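You operate a simulated robot arm through the tools that you are given. There is no shell and no other tool. Be economical: measure what you need, move in short steps, check, and stop when the job is done.

The job below is to be done with a simulated robot arm. You get a single attempt, and the scene is never put back.

## Task
Lift out the dirty strainer, rinse it clean and fit it back.
Fine: rinse it under the running spray, then shut the tap; dial left on WARM. What is to be rubbed or washed off counts as gone when no trace of it is left.

Only the result counts: the job must be done as asked and must still hold three seconds after the hand-in. Knocking over, shifting, dropping, spilling or breaking anything else fails it.

## Robot
A 7-joint arm with a two-finger parallel gripper, fixed in place. Base frame: the origin is at the foot of the arm, x ahead of it, y to its left, z up. Readings come in m, degrees, newtons and seconds.
With the tool pointing down near the work surface it reaches from about 0.2 to 0.68 m from the base axis. Its first joint turns from -66.0 to 66.0 degrees. Payload 2.4 kg.
The TCP is the grasp point between the finger pads, 0.03 m short of the fingertips. In the tool frame z runs along the fingers and y along their closing line. Largest opening 0.094 m; finger width 0.028, thickness 0.01; the body of the gripper, 0.05 by 0.096 m, starts 0.055 m behind the TCP.
Orientation is told as [roll, pitch, yaw] about the base's x, y, z axes, in that order, counted from this pose: with the fingers straight down and closing along the base's y, the tool's x points along the base's -x, its y along +y and its z along -z.

## Interface
- The arm moves only by the tool apply_moves. Its argument "moves" is a list of rows, each an object (a shift or turn left out is 0, a gripper value left out holds the last) with "gripper": the finger opening in cm, from 0 to 9.4; "slide": the shift along the tool's x, y, z in cm, a list of three; "rot": the turn, a rotation vector about the tool's x, y, z in degrees, a list of three. In form: [{"gripper": gripper, "slide": [x, y, z], "rot": [ax, ay, az]}, ...]. A call has 1 to 20 rows; each row is the pose to reach, as a shift and turn from the pose commanded when the call began, along the tool's axes at that moment. A row lasts 0.2 s, in which the tool goes at most 0.05 m and 8.6 degrees; a call with a longer step from one row to the next is refused whole, and so is a gripper value outside its range. A pose out of reach is approached as far as the arm can. The call stops where the force on the tool passes 70 N (or 10 N more than at its start, if that is more) or the arm is blocked; 0.2 s more then pass. Each finger travels about 0.153 m/s and halts on what it meets, pressing with about 35 N; the grip force reading is that of the motor and also rises with nothing between the fingers. The clock runs only during rows and for 0.2 s after the last one: add rows that repeat a pose to give the fingers time. The reply holds the time, the measured pose of the TCP, the force on the tool along the base axes, the opening and the grip force, in the units named above and with some noise, with the torque about the TCP (base axes, N m) and any sound that the robot's microphone picked up.
- Cameras (640 x 400 px; columns grow to the right, rows downward): "scene" is fixed at [0.0483, 0.4846, 1.4426]; the picture's right is [-0.63, -0.78, 0.00], its down [-0.45, 0.36, -0.82] and it looks along [0.63, -0.51, -0.58] (base axes); focal length 309 px, centre (320, 200). "wrist" rides on the gripper at [0.076, 0.014, -0.103] in the tool frame; the picture's right is [-0.18, 0.98, 0.00], its down [-0.75, -0.14, -0.64] and it looks along [-0.63, -0.12, 0.77] (tool axes); focal length 243 px, centre (320, 200).
- camera(camera): a new picture of that camera. No time passes.
- measure_at(camera, pixels): for up to 12 pixels [column, row] of the newest picture of that camera ("zoom" is the newest enlarged one), the place [x, y, z] in the base frame of the surface seen there, good to about 0.003 m. No time passes.
- close_up(camera, box): a new picture of the part [left, top, right, bottom] of that camera's present view, enlarged. No time passes.
- hand_in(): hands the job in; it is judged then, once.

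Go step by step. Measure first, check grasps and placings, and put right what went wrong. The budget is 80 turns and 54 pictures, counting those below and the enlarged ones. Unless the task says otherwise, let go and move clear before handing in, and close with one line.

The tools are called after "Call:" as name(argument=value, ...) on one line, values as JSON. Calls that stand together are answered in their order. apply_moves: Moves the arm, as the interface text tells. Its arguments: {"type":"object","properties":{"moves":{"type":"array","items":{"type":"object","properties":{"gripper":{"type":"number"},"slide":{"type":"array","items":{"type":"number"}},"rot":{"type":"array","items":{"type":"number"}}}}}},"required":["moves"]} The other tools are called the same way: camera (camera) takes a picture; measure_at (camera, pixels) gives the place of the surface under pixels of a picture; close_up (camera, box) takes an enlarged picture of a part of a camera's view; hand_in () hands the job in.

At the start:

```text
time_s: 0.0
ee_pos: [0.4558, -0.0333, 1.1639]
tcp_rot: [-0.1, 0.0, 0.0]
contact_force: [-1.0, -0.2, 0.1]
wrist_torque: [0.0, -0.04, 0.0]
opening: 0.0938
grasp_force: 0.1
```

scene: 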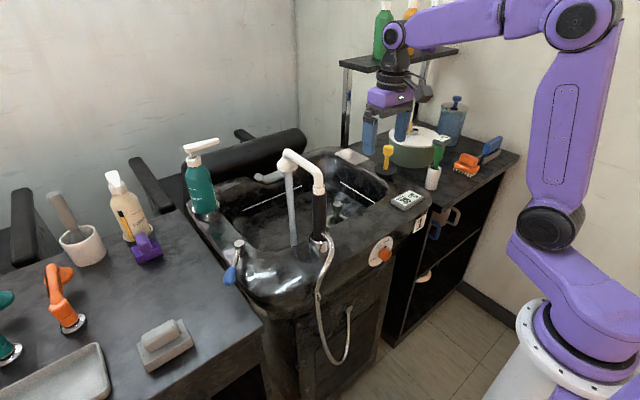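
wrist: 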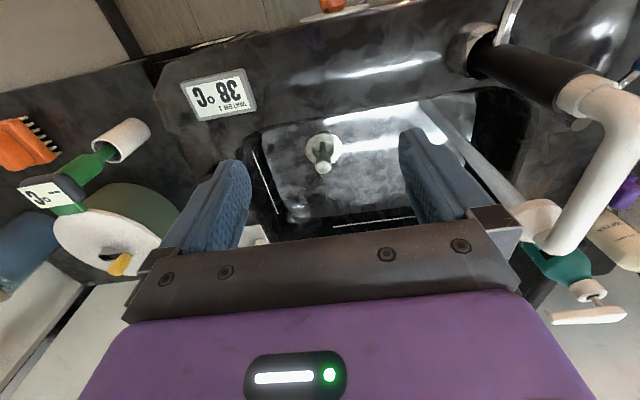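

The scene picture shows a salon basin with the spray running (about 291,215), a knob at (338,205) in the basin, a dial at (382,252) and a blue lever at (232,270). I'll look closer at each.

Call:
close_up(camera="scene", box=[210, 130, 450, 280])

Call:
close_up(camera="scene", box=[350, 180, 446, 280])

Call:
close_up(camera="wrist", box=[230, 80, 490, 240])

```text
2.67 times, centred on (330, 205) of scene
```

zoom: 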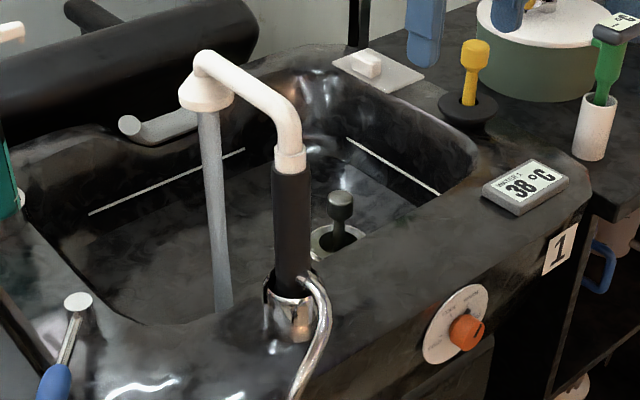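

```text
4.00 times, centred on (398, 230) of scene
```

zoom: 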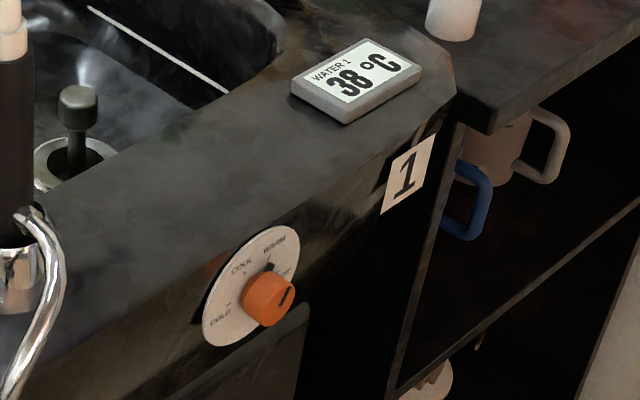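

```text
2.46 times, centred on (360, 160) of wrist
```

zoom: 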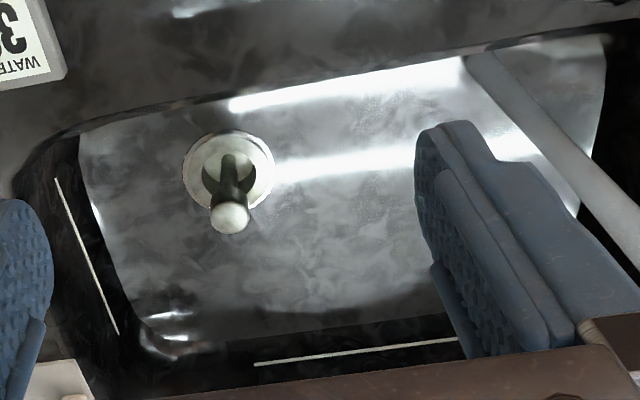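

Next I'll measure the strainer knob, spout, spray, lever, dial and rim.

Call:
camera(camera="scene")

Call:
measure_at(camera="scene", pixels=[[338, 203], [337, 212], [331, 219], [343, 225], [287, 167], [291, 200], [295, 240], [240, 244], [229, 275], [320, 185], [385, 254], [320, 238]])

Call:
close_up(camera="scene", box=[366, 230, 402, 270])

Call:
close_up(camera="scene", box=[315, 185, 363, 235])

```text
48 pictures are left
```

scene: 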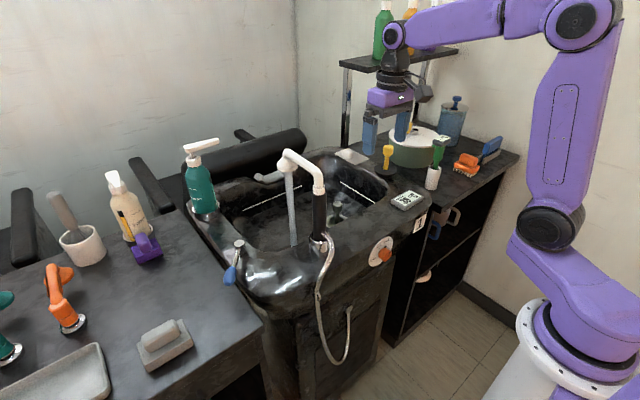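

```text
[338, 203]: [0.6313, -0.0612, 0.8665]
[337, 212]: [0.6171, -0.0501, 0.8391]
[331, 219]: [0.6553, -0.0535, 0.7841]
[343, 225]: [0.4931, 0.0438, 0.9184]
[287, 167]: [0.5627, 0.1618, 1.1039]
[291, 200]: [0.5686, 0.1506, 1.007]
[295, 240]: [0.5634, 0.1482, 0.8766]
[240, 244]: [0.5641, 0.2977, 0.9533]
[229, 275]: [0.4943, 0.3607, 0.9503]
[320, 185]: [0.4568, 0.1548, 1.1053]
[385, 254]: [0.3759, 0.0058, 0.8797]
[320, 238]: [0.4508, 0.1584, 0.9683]
```

```text
10.00 times, centred on (384, 250) of scene
```

zoom: 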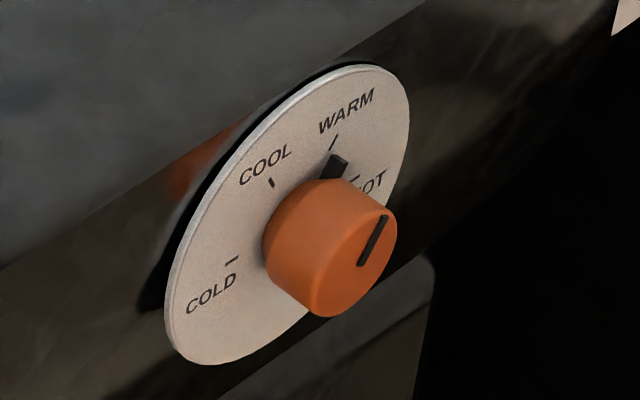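

```text
8.00 times, centred on (339, 210) of scene
```

zoom: 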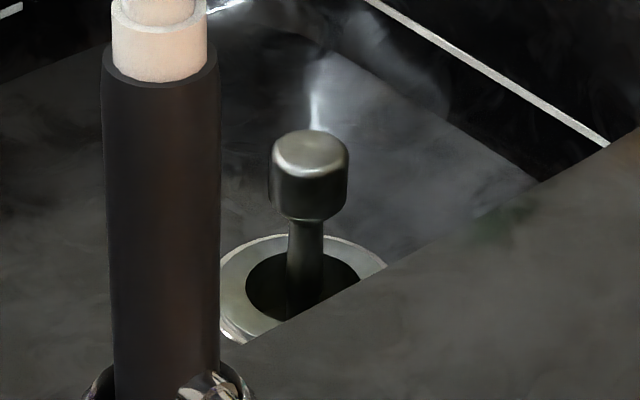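

The dial pointer is already on WARM, so I won't touch it. Now I'll measure the knob and basin geometry more precisely.

Call:
measure_at(camera="zoom", pixels=[[310, 150], [310, 190], [275, 185], [342, 185], [305, 250], [240, 285], [300, 243], [232, 330], [370, 262], [270, 285], [340, 270], [500, 200]])

Call:
measure_at(camera="wrist", pixels=[[323, 168], [324, 150], [307, 150], [341, 150], [324, 134], [270, 180], [290, 215], [400, 225], [460, 120], [520, 180], [380, 100], [420, 65]])

Call:
measure_at(camera="scene", pixels=[[282, 168], [294, 170], [305, 165], [280, 158], [241, 265], [234, 280], [224, 283], [345, 182], [380, 200], [300, 160], [340, 150], [260, 190]])

Call:
close_up(camera="scene", box=[210, 230, 270, 290])

```text
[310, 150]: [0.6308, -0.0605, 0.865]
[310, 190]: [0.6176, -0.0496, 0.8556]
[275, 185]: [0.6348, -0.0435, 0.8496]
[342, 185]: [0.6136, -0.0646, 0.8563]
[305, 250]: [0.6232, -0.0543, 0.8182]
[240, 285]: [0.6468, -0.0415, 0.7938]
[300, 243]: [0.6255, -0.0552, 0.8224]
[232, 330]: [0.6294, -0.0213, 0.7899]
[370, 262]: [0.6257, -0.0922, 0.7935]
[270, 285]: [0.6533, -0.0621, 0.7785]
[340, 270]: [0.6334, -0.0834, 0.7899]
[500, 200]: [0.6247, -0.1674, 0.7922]
```

```text
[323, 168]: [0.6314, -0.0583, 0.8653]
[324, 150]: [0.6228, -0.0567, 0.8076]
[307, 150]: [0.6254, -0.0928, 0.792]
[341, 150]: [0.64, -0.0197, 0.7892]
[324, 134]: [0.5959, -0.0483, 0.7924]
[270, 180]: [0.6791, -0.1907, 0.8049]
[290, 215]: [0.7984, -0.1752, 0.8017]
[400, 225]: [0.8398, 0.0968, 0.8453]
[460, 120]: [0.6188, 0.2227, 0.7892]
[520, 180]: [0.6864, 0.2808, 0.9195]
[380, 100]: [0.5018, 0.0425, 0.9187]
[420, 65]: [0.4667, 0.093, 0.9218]
```

```text
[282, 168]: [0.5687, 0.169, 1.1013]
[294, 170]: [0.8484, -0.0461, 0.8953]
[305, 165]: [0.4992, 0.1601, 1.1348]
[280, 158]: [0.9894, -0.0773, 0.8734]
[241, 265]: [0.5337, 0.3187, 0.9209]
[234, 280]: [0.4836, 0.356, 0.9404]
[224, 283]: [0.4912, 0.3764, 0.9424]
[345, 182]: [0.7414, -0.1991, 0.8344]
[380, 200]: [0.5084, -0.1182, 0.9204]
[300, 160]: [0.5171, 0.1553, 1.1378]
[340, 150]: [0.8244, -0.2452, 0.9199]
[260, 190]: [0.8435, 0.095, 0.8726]
```

```text
6.67 times, centred on (240, 260) of scene
```

zoom: 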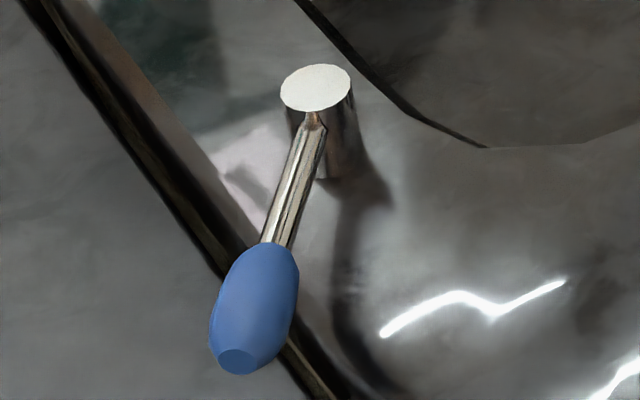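

The knob centre is about (0.631, -0.059) with its top at z 0.866, and the spray falls near (0.567, 0.155) from a head at z ≈ 1.09. I'll move above the knob with the fingers partly open.

Call:
apply_moves(moves=[{"gripper": 6, "slide": [-4.4, -0.6, 0]}, {"slide": [-8.8, -1.3, 0]}, {"slide": [-13.2, -2, 0]}, {"slide": [-17.5, -2.6, 0]}, {"slide": [-17.5, -2.6, 4.5]}, {"slide": [-17.5, -2.6, 9]}, {"slide": [-17.5, -2.6, 13.5]}, {"slide": [-17.5, -2.6, 18]}, {"slide": [-17.5, -2.6, 21]}, {"slide": [-17.5, -2.6, 21]}])

Call:
camera(camera="wrist")

```text
time_s: 2.2
ee_pos: [0.6288, -0.0591, 0.9523]
tcp_rot: [0.0, 0.0, 0.0]
contact_force: [0.5, 0.4, -0.6]
wrist_torque: [0.02, -0.02, -0.02]
opening: 0.0599
grasp_force: 0.1
```

```text
44 pictures are left
```

wrist: 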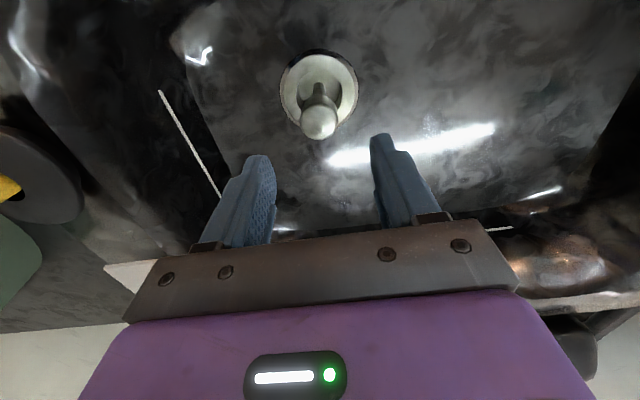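

Call:
measure_at(camera="wrist", pixels=[[320, 120], [303, 121], [336, 121], [320, 100], [285, 95], [352, 90], [310, 75], [320, 137]])

Call:
close_up(camera="wrist", box=[260, 40, 380, 150])

```text
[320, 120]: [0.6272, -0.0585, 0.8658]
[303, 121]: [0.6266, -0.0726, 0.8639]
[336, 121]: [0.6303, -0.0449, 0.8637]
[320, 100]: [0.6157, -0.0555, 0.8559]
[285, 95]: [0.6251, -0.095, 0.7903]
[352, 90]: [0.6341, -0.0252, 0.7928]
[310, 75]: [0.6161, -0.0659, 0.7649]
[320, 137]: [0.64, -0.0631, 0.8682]
```

```text
3.64 times, centred on (320, 95) of wrist
```

zoom: 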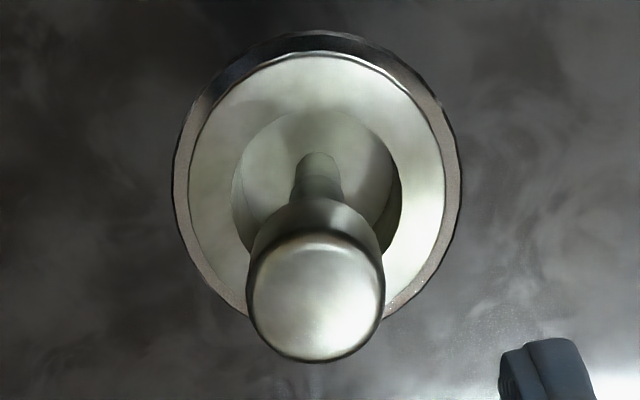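

The knob is centred beneath the fingers (top at about (320,120), z 0.866). I'll descend to z 0.852 and close.

Call:
apply_moves(moves=[{"gripper": 6, "slide": [0, 0, 4]}, {"slide": [0, 0, 8]}, {"slide": [0, 0, 10]}, {"slide": [0, 0, 10]}, {"gripper": 1, "slide": [0, 0, 10]}, {"slide": [0, 0, 10]}, {"slide": [0, 0, 10]}])

Call:
camera(camera="wrist")

```text
time_s: 3.8
ee_pos: [0.63, -0.0597, 0.8534]
tcp_rot: [0.1, 0.0, 0.0]
contact_force: [2.3, -1.2, -2.4]
wrist_torque: [-0.05, -0.19, 0.02]
opening: 0.0309
grasp_force: 34.6
```

```text
42 pictures are left
```

wrist: 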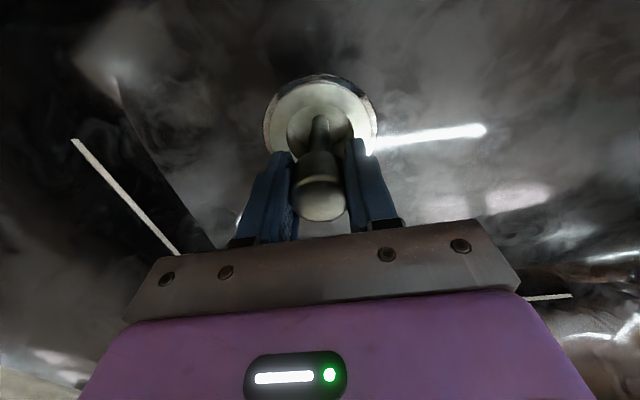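

The knob is held (opening 0.031, 34.6 N). I'll lift slowly and look.

Call:
apply_moves(moves=[{"gripper": 1, "slide": [0, 0, -0.7]}, {"slide": [0, 0, -1.5]}, {"slide": [0, 0, -3]}, {"slide": [0, 0, -5]}, {"slide": [0, 0, -7]}, {"slide": [0, 0, -9]}, {"slide": [0, 0, -9]}])

Call:
close_up(camera="scene", box=[300, 130, 400, 240])

Call:
camera(camera="wrist")

```text
time_s: 5.4
ee_pos: [0.6315, -0.0595, 0.9441]
tcp_rot: [0.0, -0.1, 0.1]
contact_force: [0.5, 0.6, -1.0]
wrist_torque: [0.04, 0.0, 0.0]
opening: 0.0304
grasp_force: 35.3
```

```text
3.64 times, centred on (350, 185) of scene
```

zoom: 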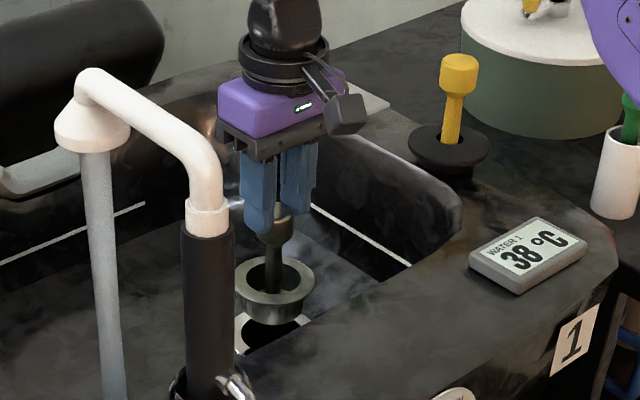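

```text
40 pictures are left
```

wrist: 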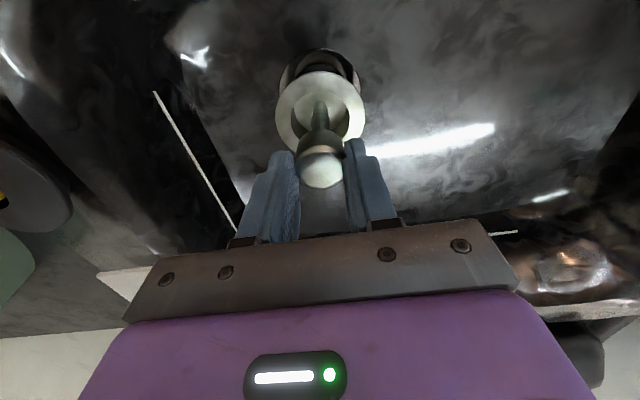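

The strainer is out cleanly. I'll raise it and tilt it 45° so its basket points toward the spray, and check where the dirt is.

Call:
apply_moves(moves=[{"gripper": 1, "slide": [0, 0, -3]}, {"slide": [0, 0, -6]}, {"slide": [0, 0, -6], "rot": [-7.5, 0, 0]}, {"slide": [0, 0, -6], "rot": [-15, 0, 0]}, {"slide": [0, 0, -6], "rot": [-22.5, 0, 0]}, {"slide": [0, 0, -6], "rot": [-30, 0, 0]}, {"slide": [0, 0, -6], "rot": [-37.5, 0, 0]}, {"slide": [0, 0, -6], "rot": [-45, 0, 0]}, {"slide": [0, 0, -6], "rot": [-45, 0, 0]}])

Call:
close_up(camera="scene", box=[270, 130, 370, 230])

Call:
close_up(camera="wrist", box=[220, 30, 420, 240])

```text
time_s: 7.4
ee_pos: [0.6303, -0.0597, 1.0048]
tcp_rot: [45.1, 0.0, 0.0]
contact_force: [-0.6, -0.9, -0.8]
wrist_torque: [-0.07, 0.01, -0.02]
opening: 0.0307
grasp_force: 35.2
```

```text
4.00 times, centred on (320, 180) of scene
```

zoom: 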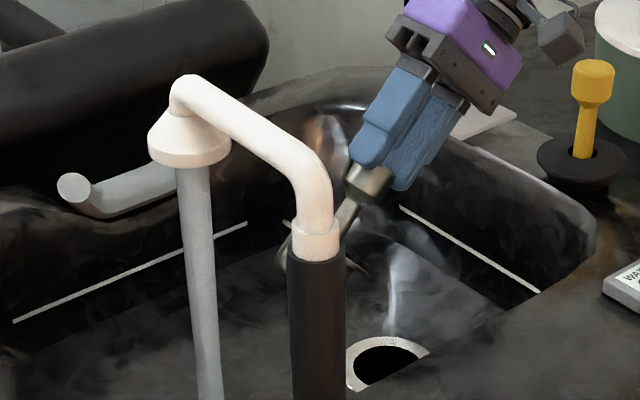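

```text
1.90 times, centred on (320, 135) of wrist
```

zoom: 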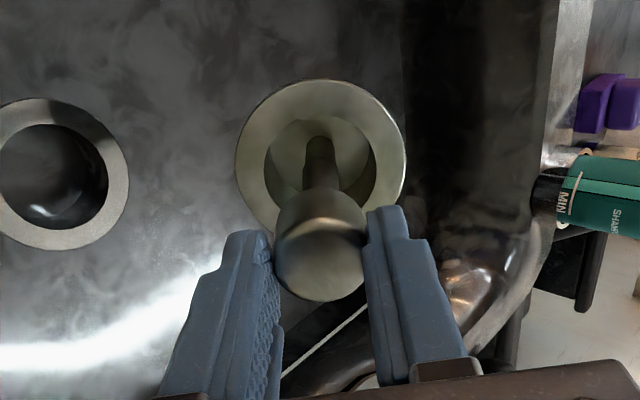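

The strainer inside looks grimy, and nothing obstructs the way to the spray (centre about (0.574, 0.145)). I'll move the basket into it at z ≈ 0.90.

Call:
apply_moves(moves=[{"gripper": 1, "slide": [1.1, 1.4, 3]}, {"slide": [2.2, 2.8, 5.9]}, {"slide": [3.4, 4.2, 8.9]}, {"slide": [4.5, 5.7, 11.9]}, {"slide": [5.6, 7.07, 14.85]}, {"slide": [5.6, 7.07, 14.85]}, {"slide": [5.6, 7.07, 14.85]}])

Call:
close_up(camera="scene", box=[250, 130, 370, 260])

Call:
close_up(camera="wrist", box=[220, 30, 420, 240])

```text
time_s: 9.0
ee_pos: [0.5755, 0.096, 0.9489]
tcp_rot: [45.0, 0.0, -0.1]
contact_force: [0.1, 0.5, 0.3]
wrist_torque: [-0.05, 0.02, 0.02]
opening: 0.0302
grasp_force: 34.8
```

```text
3.08 times, centred on (310, 195) of scene
```

zoom: 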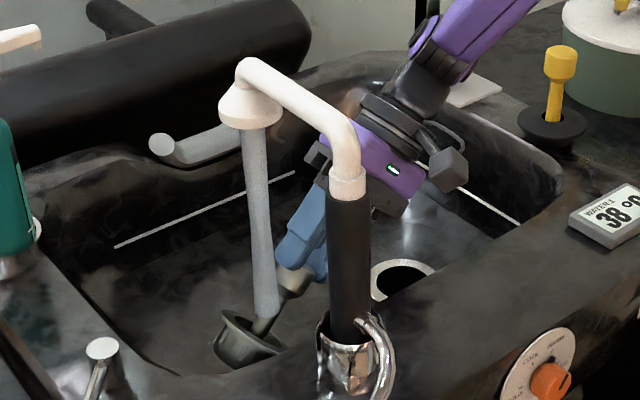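

```text
1.90 times, centred on (320, 135) of wrist
```

zoom: 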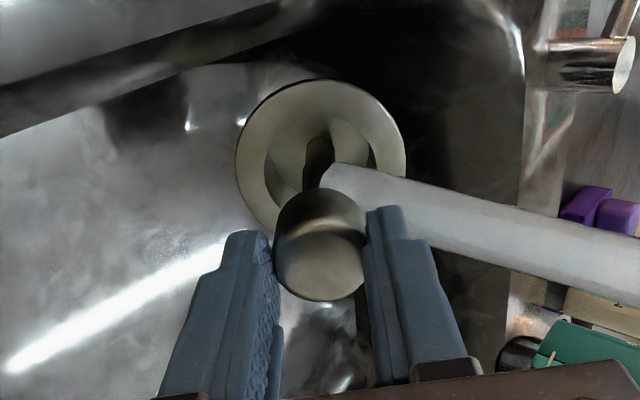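

The stream lands on the strainer (zoom at about (265,310)). I'll dwell and compare.

Call:
apply_moves(moves=[{"gripper": 1, "slide": [0, 0, 0]}, {"slide": [0, 0, 0]}, {"slide": [0, 0, 0]}, {"slide": [0, 0, 0]}, {"slide": [0, 0, 0]}, {"slide": [0, 0, 0]}, {"slide": [0, 0, 0]}, {"slide": [0, 0, 0]}, {"slide": [0, 0, 0]}, {"slide": [0, 0, 0]}])

Call:
close_up(camera="scene", box=[270, 210, 350, 260])

Call:
close_up(camera="wrist", box=[280, 60, 370, 140])

```text
time_s: 11.2
ee_pos: [0.5737, 0.0956, 0.9495]
tcp_rot: [44.9, 0.0, 0.0]
contact_force: [-0.1, 0.5, -1.3]
wrist_torque: [-0.05, -0.02, 0.03]
opening: 0.0305
grasp_force: 34.9
```

```text
8.00 times, centred on (310, 235) of scene
```

zoom: 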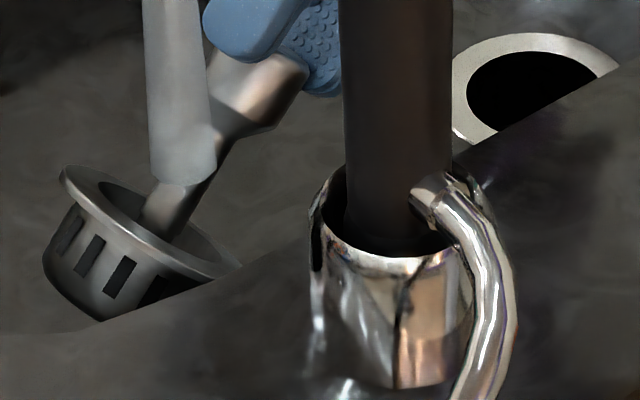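

```text
5.00 times, centred on (325, 100) of wrist
```

zoom: 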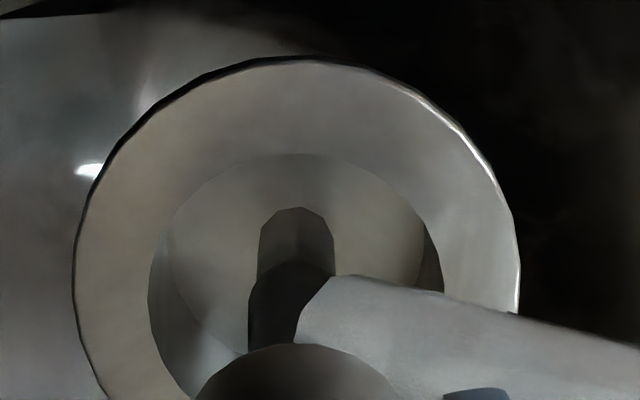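

The stream currently hits the stem; the slots in the basket wall are visible and it looks like bare metal. I'll sweep so the water runs over the whole flange and inside of the basket.

Call:
apply_moves(moves=[{"gripper": 1, "slide": [0, -1.4, -1.4]}, {"slide": [0, -1.4, -1.4]}, {"slide": [0, -1.4, -1.4]}, {"slide": [0, -2.5, -2.5]}, {"slide": [0, -2.5, -2.5]}, {"slide": [0, -2.5, -2.5]}, {"slide": [2, -1.4, -1.4]}, {"slide": [2, -1.4, -1.4]}, {"slide": [2, -1.4, -1.4]}, {"slide": [2, 0, 0]}, {"slide": [2, 0, 0]}, {"slide": [2, 0, 0]}, {"slide": [-2, 0, 0]}, {"slide": [-2, 0, 0]}, {"slide": [-2, 0, 0]}, {"slide": [-2, -1.4, -1.4]}, {"slide": [-2, -1.4, -1.4]}, {"slide": [-2, -1.4, -1.4]}, {"slide": [0, -1.4, -1.4]}, {"slide": [0, -1.4, -1.4]}])

Call:
close_up(camera="scene", box=[270, 200, 350, 260])

Call:
close_up(camera="wrist", box=[270, 50, 390, 150])

```text
time_s: 15.4
ee_pos: [0.5739, 0.0761, 0.9495]
tcp_rot: [45.0, 0.0, 0.0]
contact_force: [-0.3, 0.6, 0.9]
wrist_torque: [-0.04, 0.0, 0.01]
opening: 0.0302
grasp_force: 35.1
```

```text
6.67 times, centred on (310, 230) of scene
```

zoom: 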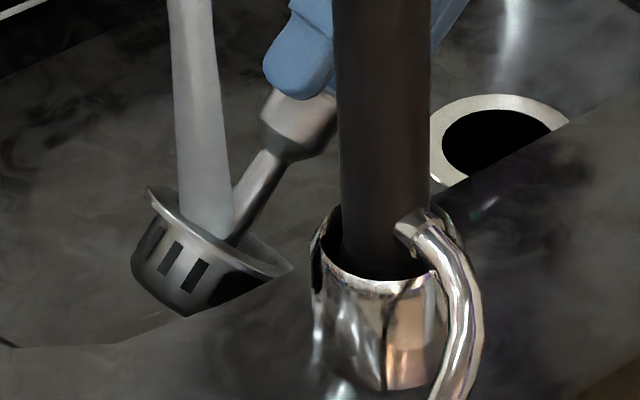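

```text
4.00 times, centred on (330, 100) of wrist
```

zoom: 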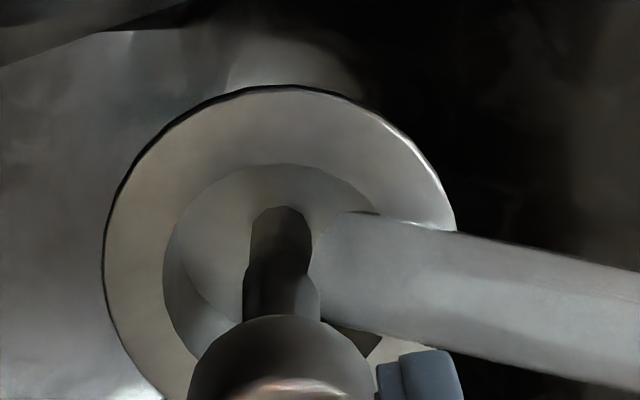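

The strainer has turned from greenish to clean grey metal inside. Before turning it near-horizontal to rinse and inspect the outside, I'll measure the neighbouring objects on the arm's side.

Call:
camera(camera="scene")

Call:
measure_at(camera="scene", pixels=[[388, 150], [395, 148], [412, 133], [432, 178], [438, 150], [407, 197], [350, 156], [345, 65], [455, 52], [440, 130], [392, 170], [345, 120]])

```text
31 pictures are left
```

scene: 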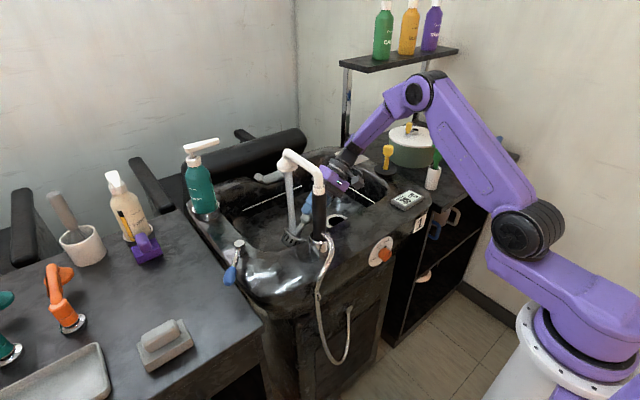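

```text
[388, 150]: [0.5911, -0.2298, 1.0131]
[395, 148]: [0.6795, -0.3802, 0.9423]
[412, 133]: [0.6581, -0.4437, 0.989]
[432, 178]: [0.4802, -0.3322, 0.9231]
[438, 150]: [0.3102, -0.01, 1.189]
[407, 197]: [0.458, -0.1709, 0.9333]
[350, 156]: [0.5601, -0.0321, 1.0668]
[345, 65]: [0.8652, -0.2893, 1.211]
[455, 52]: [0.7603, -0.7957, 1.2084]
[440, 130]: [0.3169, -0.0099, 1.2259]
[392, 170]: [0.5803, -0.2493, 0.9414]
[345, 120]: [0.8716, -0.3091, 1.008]
```

The yellow plunger at (0.59, -0.23) limits how flat I can lay the gripper. I'll pull the strainer out of the spray, set it upright and inspect the outside.

Call:
apply_moves(moves=[{"gripper": 1, "slide": [0, -0.9, -4.7]}, {"slide": [0, -1.9, -9.4]}, {"slide": [0, -2.8, -14.1]}, {"slide": [0, -2.8, -14.1], "rot": [7.5, 0, 0]}, {"slide": [0, -2.8, -14.1], "rot": [15, 0, 0]}, {"slide": [0, -2.8, -14.1], "rot": [22.5, 0, 0]}, {"slide": [0, -2.8, -14.1], "rot": [30, 0, 0]}, {"slide": [0, -2.8, -14.1], "rot": [37.5, 0, 0]}, {"slide": [0, -2.8, -14.1], "rot": [45, 0, 0]}, {"slide": [0, -2.8, -14.1], "rot": [45, 0, 0]}])

Call:
close_up(camera="scene", box=[310, 140, 390, 200])

Call:
close_up(camera="wrist", box=[260, 40, 380, 150])

```text
time_s: 17.6
ee_pos: [0.5739, -0.0434, 1.0293]
tcp_rot: [0.0, 0.0, 0.0]
contact_force: [0.4, -0.3, 0.6]
wrist_torque: [-0.02, 0.0, 0.02]
opening: 0.0304
grasp_force: 35.1
```

```text
6.67 times, centred on (350, 170) of scene
```

zoom: 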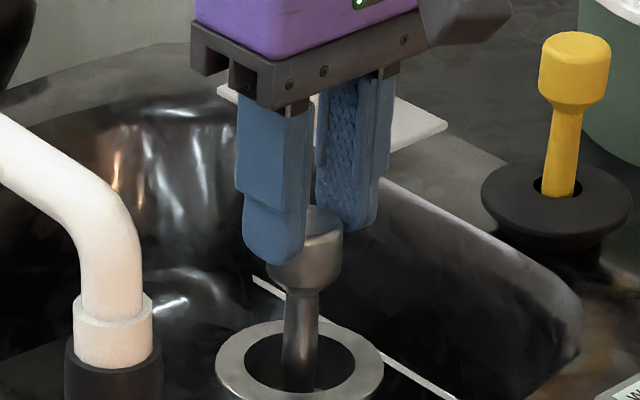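

```text
3.64 times, centred on (320, 95) of wrist
```

zoom: 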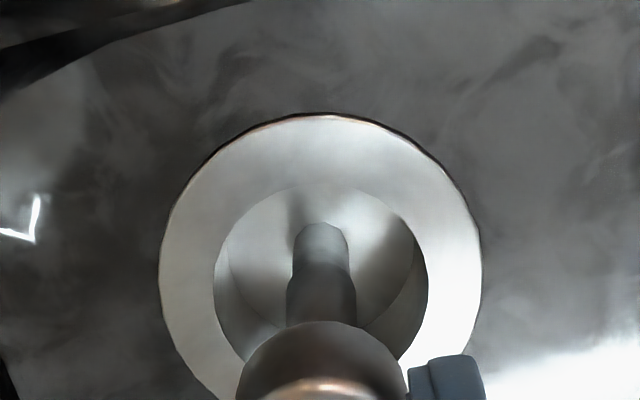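

It now looks like neutral bright metal. I'll check the outer basket as well, lower in the picture.

Call:
close_up(camera="scene", box=[325, 170, 373, 210])

```text
10.00 times, centred on (349, 190) of scene
```

zoom: 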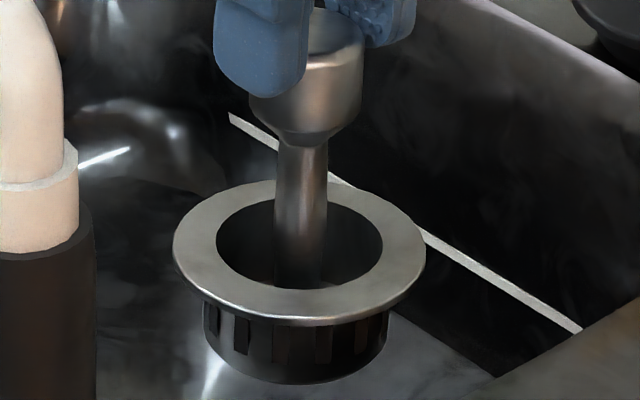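

It looks clean. As a safeguard I'll give it a second, longer rinse at tilts of 45° and 60°, with the basket wall also under the stream.

Call:
apply_moves(moves=[{"gripper": 1, "rot": [-8, 0, 0]}, {"rot": [-16, 0, 0]}, {"rot": [-24, 0, 0]}, {"rot": [-32, 0, 0]}, {"slide": [0, 3, 2], "rot": [-40, 0, 0]}, {"slide": [0, 6, 4], "rot": [-45, 0, 0]}, {"slide": [0, 9, 6], "rot": [-45, 0, 0]}, {"slide": [0, 12, 7], "rot": [-45, 0, 0]}, {"slide": [0, 12, 7], "rot": [-45, 0, 0]}, {"slide": [1, 12, 7], "rot": [-45, 0, 0]}, {"slide": [2.5, 12, 7], "rot": [-45, 0, 0]}, {"slide": [0, 10, 7], "rot": [-45, 0, 0]}, {"slide": [-2.5, 12, 7], "rot": [-45, 0, 0]}, {"slide": [0, 13, 6], "rot": [-53, 0, 0]}, {"slide": [0, 12, 6], "rot": [-60, 0, 0]}, {"slide": [2, 12, 6], "rot": [-60, 0, 0]}, {"slide": [-2, 12, 6], "rot": [-60, 0, 0]}, {"slide": [0, 11, 6], "rot": [-60, 0, 0]}, {"slide": [0, 11, 6], "rot": [-60, 0, 0]}, {"slide": [0, 13, 6], "rot": [-60, 0, 0]}])

Call:
close_up(camera="scene", box=[270, 190, 350, 250])

```text
time_s: 21.8
ee_pos: [0.5746, 0.0866, 0.9688]
tcp_rot: [60.0, 0.0, 0.1]
contact_force: [0.0, -0.5, -0.6]
wrist_torque: [-0.04, 0.02, 0.02]
opening: 0.0303
grasp_force: 35.5
```

```text
6.67 times, centred on (310, 220) of scene
```

zoom: 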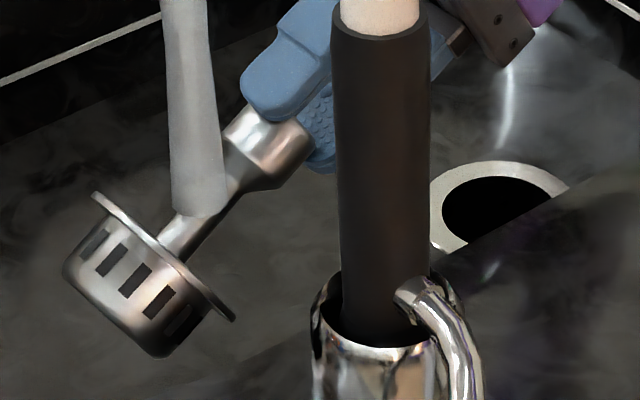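

It's bright clean metal all over. One last pass with the stream on the outer wall, then I'll withdraw and set it upright.

Call:
apply_moves(moves=[{"gripper": 1, "slide": [0, -2.25, -3.9]}, {"slide": [0, -2.25, -3.9]}, {"slide": [1.5, -2.25, -3.9]}, {"slide": [-1.5, -2.25, -3.9]}, {"slide": [0, -2.75, -4.7]}, {"slide": [0, -2.75, -4.7]}, {"slide": [0, -2.5, -8.7]}, {"slide": [0, -2, -12.5]}, {"slide": [0, -2, -12.5], "rot": [8, 0, 0]}, {"slide": [0, -2, -12.5], "rot": [16, 0, 0]}, {"slide": [0, -2, -12.5], "rot": [24, 0, 0]}, {"slide": [0, -2, -12.5], "rot": [32, 0, 0]}, {"slide": [0, -2, -12.5], "rot": [40, 0, 0]}, {"slide": [0, -2, -12.5], "rot": [48, 0, 0]}, {"slide": [0, -2, -12.5], "rot": [54, 0, 0]}, {"slide": [0, -2, -12.5], "rot": [60, 0, 0]}, {"slide": [0, -2, -12.5], "rot": [60, 0, 0]}])

Call:
camera(camera="wrist")

Call:
close_up(camera="scene", box=[315, 160, 379, 220])

```text
time_s: 25.4
ee_pos: [0.5749, -0.0324, 1.0138]
tcp_rot: [-0.1, 0.0, 0.1]
contact_force: [-0.5, -0.2, -0.7]
wrist_torque: [0.02, 0.03, -0.02]
opening: 0.0305
grasp_force: 35.1
```

```text
26 pictures are left
```

wrist: 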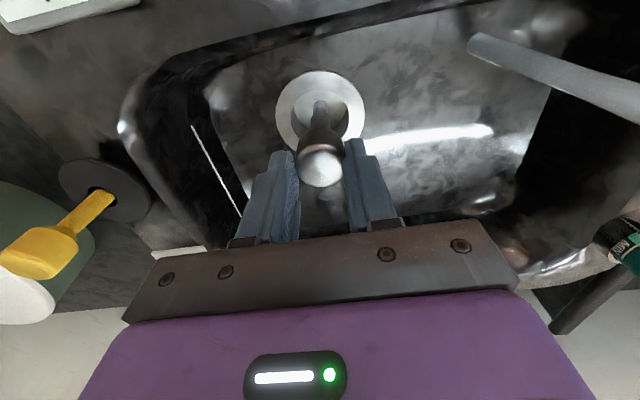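

```text
6.67 times, centred on (347, 190) of scene
```

zoom: 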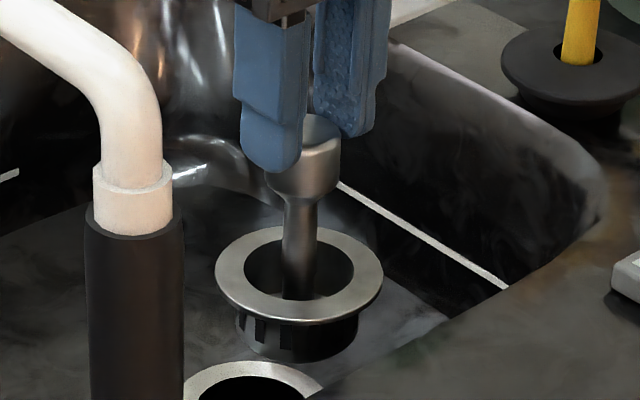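

The strainer is clean and upright. I'll go back above the drain at (0.630, -0.060) and check alignment before lowering.

Call:
apply_moves(moves=[{"gripper": 1, "slide": [-2.8, -1.4, 0]}, {"slide": [-5.5, -2.73, 0]}, {"slide": [-5.5, -2.73, 4]}, {"slide": [-5.5, -2.73, 8]}, {"slide": [-5.5, -2.73, 10]}, {"slide": [-5.5, -2.73, 10]}, {"slide": [-5.5, -2.73, 10]}])

Call:
close_up(camera="wrist", box=[260, 40, 380, 150])

Call:
close_up(camera="scene", box=[315, 180, 363, 230])

```text
time_s: 27.0
ee_pos: [0.6291, -0.0584, 0.9144]
tcp_rot: [0.0, -0.1, 0.0]
contact_force: [0.0, -0.3, -0.4]
wrist_torque: [0.02, 0.0, 0.05]
opening: 0.0305
grasp_force: 35.3
```

```text
3.64 times, centred on (320, 95) of wrist
```

zoom: 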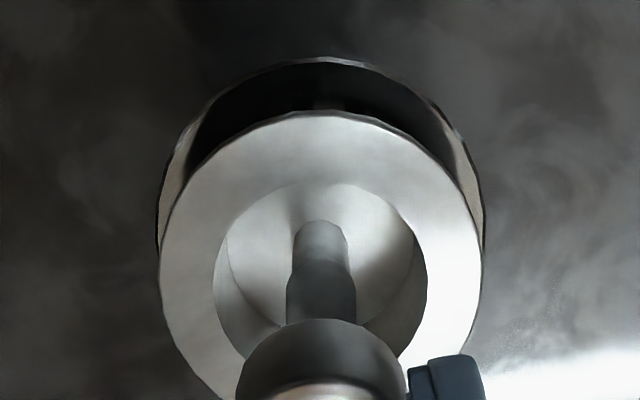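

```text
8.00 times, centred on (339, 205) of scene
```

zoom: 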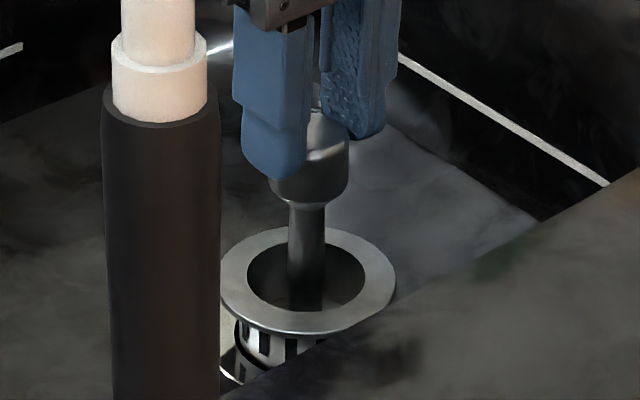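

The basket is entering over the hole, centred. I'll lower slowly to the original height of 0.853.

Call:
apply_moves(moves=[{"gripper": 1, "slide": [0, -0.05, 2]}, {"slide": [0, -0.05, 3.5]}, {"slide": [0, -0.05, 4.5]}, {"slide": [0, -0.05, 5.5]}, {"slide": [0, -0.05, 6.0]}, {"slide": [0, -0.05, 6.2]}, {"slide": [0, -0.05, 6.2]}])

Call:
close_up(camera="wrist", box=[240, 50, 400, 230])

```text
time_s: 28.0
ee_pos: [0.6324, -0.06, 0.8704]
tcp_rot: [0.0, -0.6, 0.0]
contact_force: [-12.8, 1.5, 16.7]
wrist_torque: [0.51, 0.6, 0.06]
opening: 0.0304
grasp_force: 34.5
stopped in row 5: the force on the tool passed its limit at 84 N (the readings are from after the stop); the commanded pose is now the measured one
```

```text
2.22 times, centred on (320, 140) of wrist
```

zoom: 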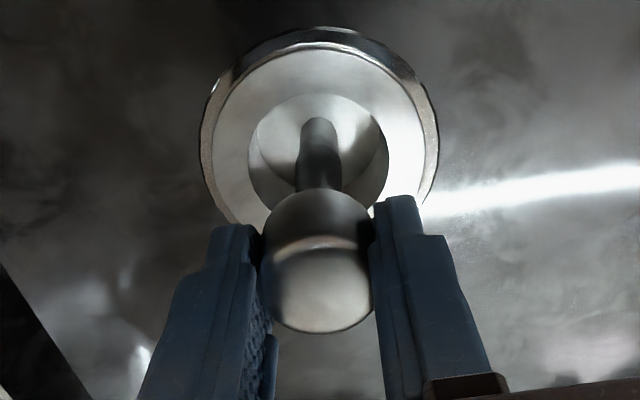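

It stopped 1.7 cm high; force and torque suggest contact at the +x/+y side. I'll lift 3 cm and measure the offset between flange and seat.

Call:
apply_moves(moves=[{"gripper": 1, "slide": [0, 0, -1.5]}, {"slide": [0, 0, -4], "rot": [0, -0.6, 0]}, {"slide": [0, 0, -6], "rot": [0, -0.6, 0]}, {"slide": [0, 0, -6], "rot": [0, -0.6, 0]}])

Call:
close_up(camera="scene", box=[315, 170, 363, 220])

Call:
close_up(camera="wrist", box=[260, 40, 380, 150])

```text
time_s: 29.0
ee_pos: [0.6319, -0.0601, 0.9288]
tcp_rot: [0.0, -1.3, 0.0]
contact_force: [-0.4, -0.3, -0.7]
wrist_torque: [0.02, 0.0, -0.03]
opening: 0.0304
grasp_force: 34.9
```

```text
8.00 times, centred on (339, 195) of scene
```

zoom: 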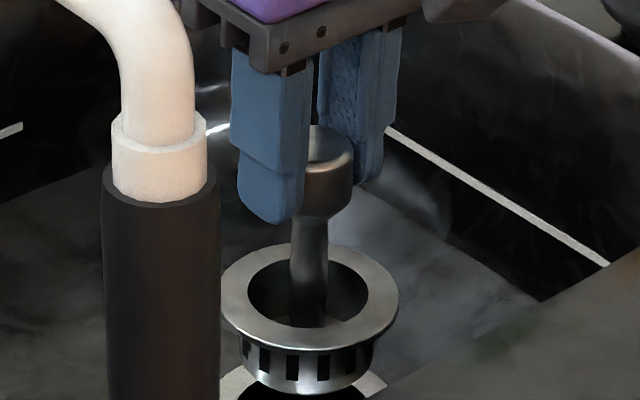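

```text
3.64 times, centred on (320, 95) of wrist
```

zoom: 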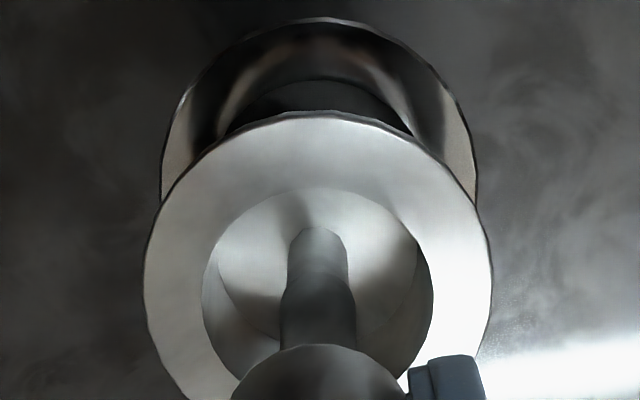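

My pitch correction went the wrong way (now -1.3°), and the flange appears larger (345 px against 320), so the strainer has slipped up a little in the grip. I'll measure flange points for position and tilt.

Call:
measure_at(camera="zoom", pixels=[[165, 250], [470, 250], [230, 155], [400, 160], [320, 130], [190, 350], [445, 340], [320, 175], [170, 165], [465, 165], [330, 25], [250, 230]])

Call:
close_up(camera="scene", box=[315, 170, 363, 220])

```text
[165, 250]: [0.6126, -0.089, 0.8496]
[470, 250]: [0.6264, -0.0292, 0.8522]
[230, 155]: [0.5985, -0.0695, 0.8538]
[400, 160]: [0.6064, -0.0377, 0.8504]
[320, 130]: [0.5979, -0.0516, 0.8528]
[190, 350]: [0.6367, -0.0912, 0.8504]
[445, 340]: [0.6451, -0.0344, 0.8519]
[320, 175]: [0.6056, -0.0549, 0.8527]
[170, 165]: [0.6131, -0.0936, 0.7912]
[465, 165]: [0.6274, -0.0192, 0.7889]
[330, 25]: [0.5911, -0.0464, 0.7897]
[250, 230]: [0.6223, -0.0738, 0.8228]
```

```text
8.00 times, centred on (339, 195) of scene
```

zoom: 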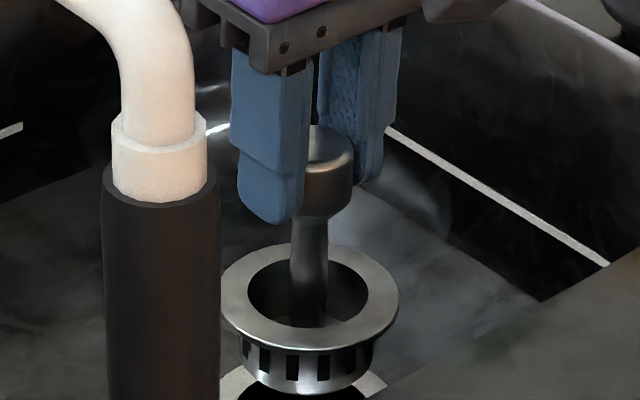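

The flange apparently caught on the ring's edge (z 0.79) and the knob slid ~1.7 cm in the grip, staying roughly level. I'll straighten the pitch, recentre to (0.629, -0.059) and lower to just above the seat to compare the circles.

Call:
apply_moves(moves=[{"gripper": 1, "slide": [0.25, 0.1, 0], "rot": [0, 1.3, 0]}, {"slide": [0.3, 0.1, 2.5], "rot": [0, 1.3, 0]}, {"slide": [0.35, 0.1, 4.5], "rot": [0, 1.3, 0]}, {"slide": [0.35, 0.1, 4.5], "rot": [0, 1.3, 0]}])

Call:
close_up(camera="wrist", box=[260, 40, 380, 150])

Call:
close_up(camera="scene", box=[321, 190, 361, 230])

```text
time_s: 30.0
ee_pos: [0.6314, -0.0588, 0.8853]
tcp_rot: [-0.1, -0.2, -0.1]
contact_force: [5.4, 1.0, 1.5]
wrist_torque: [0.01, -0.56, 0.0]
opening: 0.0305
grasp_force: 35.1
```

```text
3.64 times, centred on (320, 95) of wrist
```

zoom: 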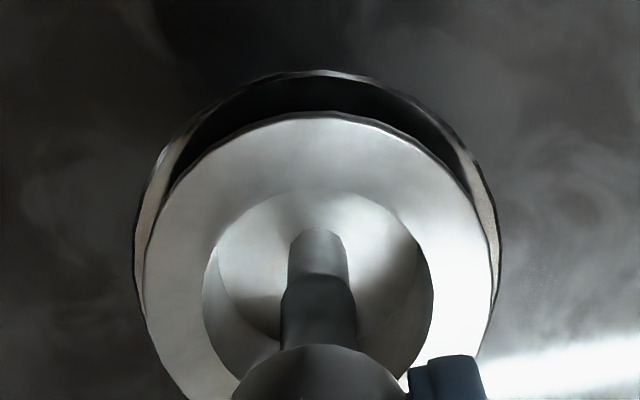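

```text
10.00 times, centred on (341, 210) of scene
```

zoom: 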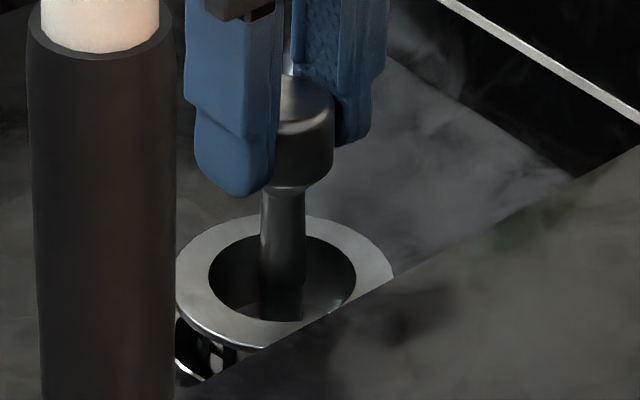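

Computing from the picture, the ring is centred near (0.630, -0.060) and the flange near (0.628, -0.059), while the basket is touching the hole's -x wall. I'll shift about +4 mm in commanded x and 1 mm in -y, then check that the force vanishes.

Call:
apply_moves(moves=[{"gripper": 1, "slide": [-0.2, -0.1, -0.3]}, {"slide": [-0.4, -0.1, -0.3], "rot": [0, -0.8, 0]}, {"slide": [-0.4, -0.1, 0], "rot": [0, -0.8, 0]}, {"slide": [-0.4, -0.1, 0], "rot": [0, -0.8, 0]}])

Call:
close_up(camera="wrist", box=[260, 40, 380, 150])

```text
time_s: 31.0
ee_pos: [0.634, -0.0611, 0.8839]
tcp_rot: [0.0, -0.7, 0.0]
contact_force: [-1.8, -0.9, -0.7]
wrist_torque: [-0.06, 0.2, 0.0]
opening: 0.0305
grasp_force: 34.9
```

```text
3.64 times, centred on (320, 95) of wrist
```

zoom: 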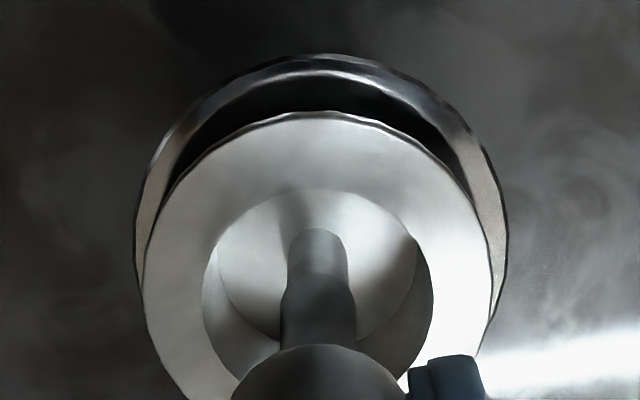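

A slight touch on the +x side now (-1.8 N), so the centre lies between. I'll come back 1.2 mm in x, 0.5 mm in y, and lower gently.

Call:
apply_moves(moves=[{"gripper": 1, "slide": [0.12, 0.05, 0]}, {"slide": [0.12, 0.05, 0]}, {"slide": [0.12, 0.05, 0.4]}, {"slide": [0.12, 0.05, 0.8]}, {"slide": [0.12, 0.05, 1.0]}, {"slide": [0.12, 0.05, 1.0]}])

Call:
close_up(camera="wrist", box=[260, 40, 380, 150])

```text
time_s: 32.4
ee_pos: [0.6325, -0.0598, 0.8742]
tcp_rot: [0.0, -0.8, 0.0]
contact_force: [0.4, 0.2, -0.8]
wrist_torque: [0.0, 0.02, 0.0]
opening: 0.0304
grasp_force: 35.0
```

```text
3.64 times, centred on (320, 95) of wrist
```

zoom: 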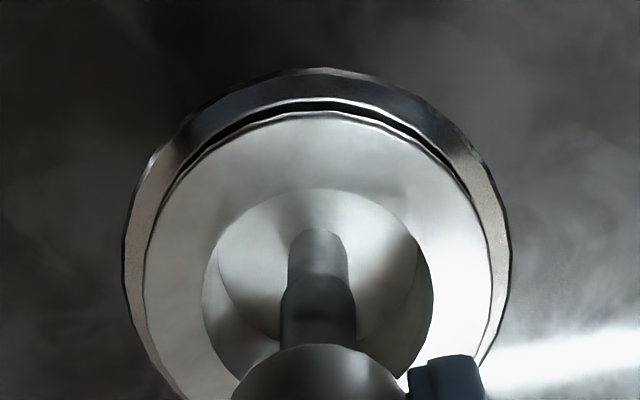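

No contact force and the gap is even; the flange is nearly seated. I'll continue down gently.

Call:
apply_moves(moves=[{"gripper": 1, "slide": [0, 0, 0.2]}, {"slide": [0, 0, 0.4]}, {"slide": [0, 0, 0.5]}, {"slide": [0, 0, 0.5]}])

Call:
close_up(camera="wrist", box=[260, 40, 380, 150])

```text
time_s: 33.4
ee_pos: [0.6331, -0.0585, 0.8704]
tcp_rot: [0.0, -0.9, -0.1]
contact_force: [-14.1, 0.4, 29.3]
wrist_torque: [0.46, 0.6, 0.1]
opening: 0.0302
grasp_force: 34.7
```

```text
3.64 times, centred on (320, 95) of wrist
```

zoom: 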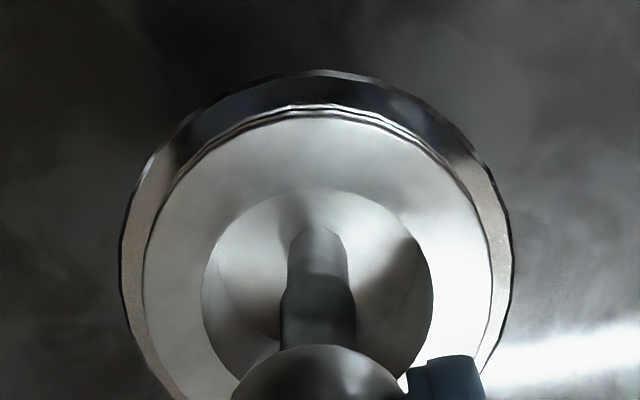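

Contact of 29 N at TCP z 0.870. I'll measure flange and ring heights to see whether it is seated.

Call:
measure_at(camera="zoom", pixels=[[180, 240], [460, 240], [320, 140], [240, 165], [400, 165], [190, 340], [450, 320], [130, 250], [507, 240], [320, 90], [160, 170], [320, 78]])

Call:
close_up(camera="scene", box=[315, 185, 363, 235])

```text
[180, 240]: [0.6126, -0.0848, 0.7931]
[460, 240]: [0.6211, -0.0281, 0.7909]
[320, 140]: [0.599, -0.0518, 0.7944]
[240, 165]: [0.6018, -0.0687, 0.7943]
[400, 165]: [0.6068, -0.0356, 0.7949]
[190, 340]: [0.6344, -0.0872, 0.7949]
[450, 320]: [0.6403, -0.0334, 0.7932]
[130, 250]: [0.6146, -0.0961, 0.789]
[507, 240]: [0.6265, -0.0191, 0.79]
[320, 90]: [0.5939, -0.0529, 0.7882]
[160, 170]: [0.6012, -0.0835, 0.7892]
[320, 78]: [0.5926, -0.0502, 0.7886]
```

```text
8.00 times, centred on (339, 210) of scene
```

zoom: 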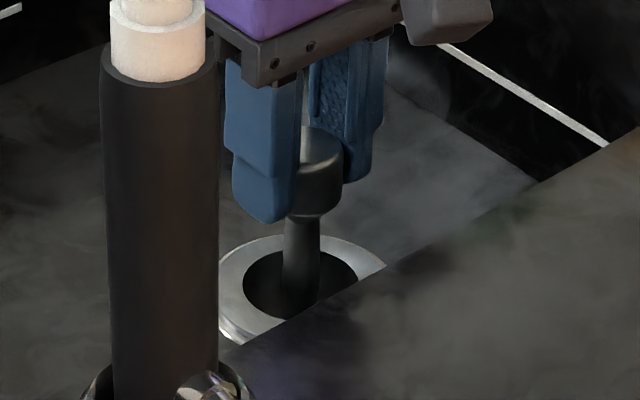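

The flange is at 0.793 all round, level with the ring as at the start, and this scene close-up matches the first one (ring top at row 235, knob top at ~130), so it is seated. I'll relax the side load, then open and rise.

Call:
apply_moves(moves=[{"gripper": 1, "slide": [0.15, -0.05, -0.3]}, {"slide": [0.15, -0.05, -0.3]}, {"gripper": 4, "slide": [0.15, -0.05, -0.3]}, {"gripper": 6.5, "slide": [0.15, -0.05, -0.3]}, {"gripper": 6.5, "slide": [0.15, -0.05, -0.3]}, {"gripper": 6.5, "slide": [0.15, -0.05, -4]}, {"gripper": 6.5, "slide": [0.15, -0.05, -8]}, {"gripper": 6.5, "slide": [0.15, -0.05, -8]}])

Call:
close_up(camera="scene", box=[315, 185, 363, 235])

Call:
close_up(camera="wrist", box=[260, 40, 380, 150])

```text
time_s: 35.2
ee_pos: [0.632, -0.06, 0.9487]
tcp_rot: [0.0, -0.7, -0.1]
contact_force: [-0.7, 0.5, 0.1]
wrist_torque: [0.02, -0.03, 0.01]
opening: 0.0649
grasp_force: 0.0
```

```text
8.00 times, centred on (339, 210) of scene
```

zoom: 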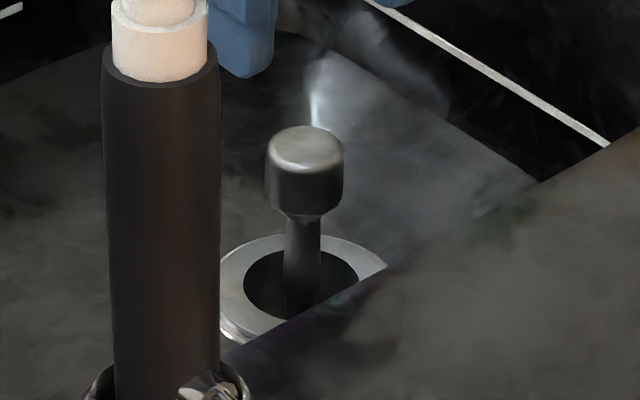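

```text
3.64 times, centred on (320, 95) of wrist
```

zoom: 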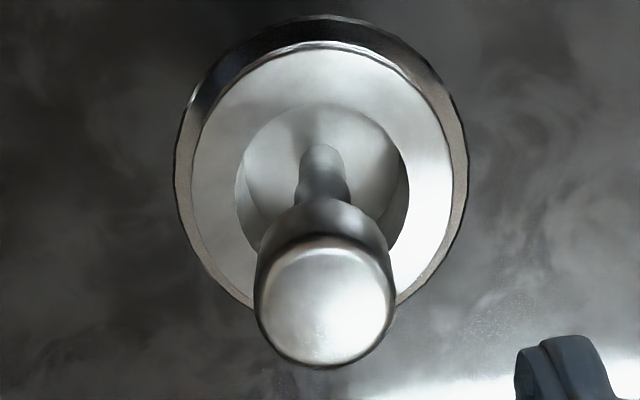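

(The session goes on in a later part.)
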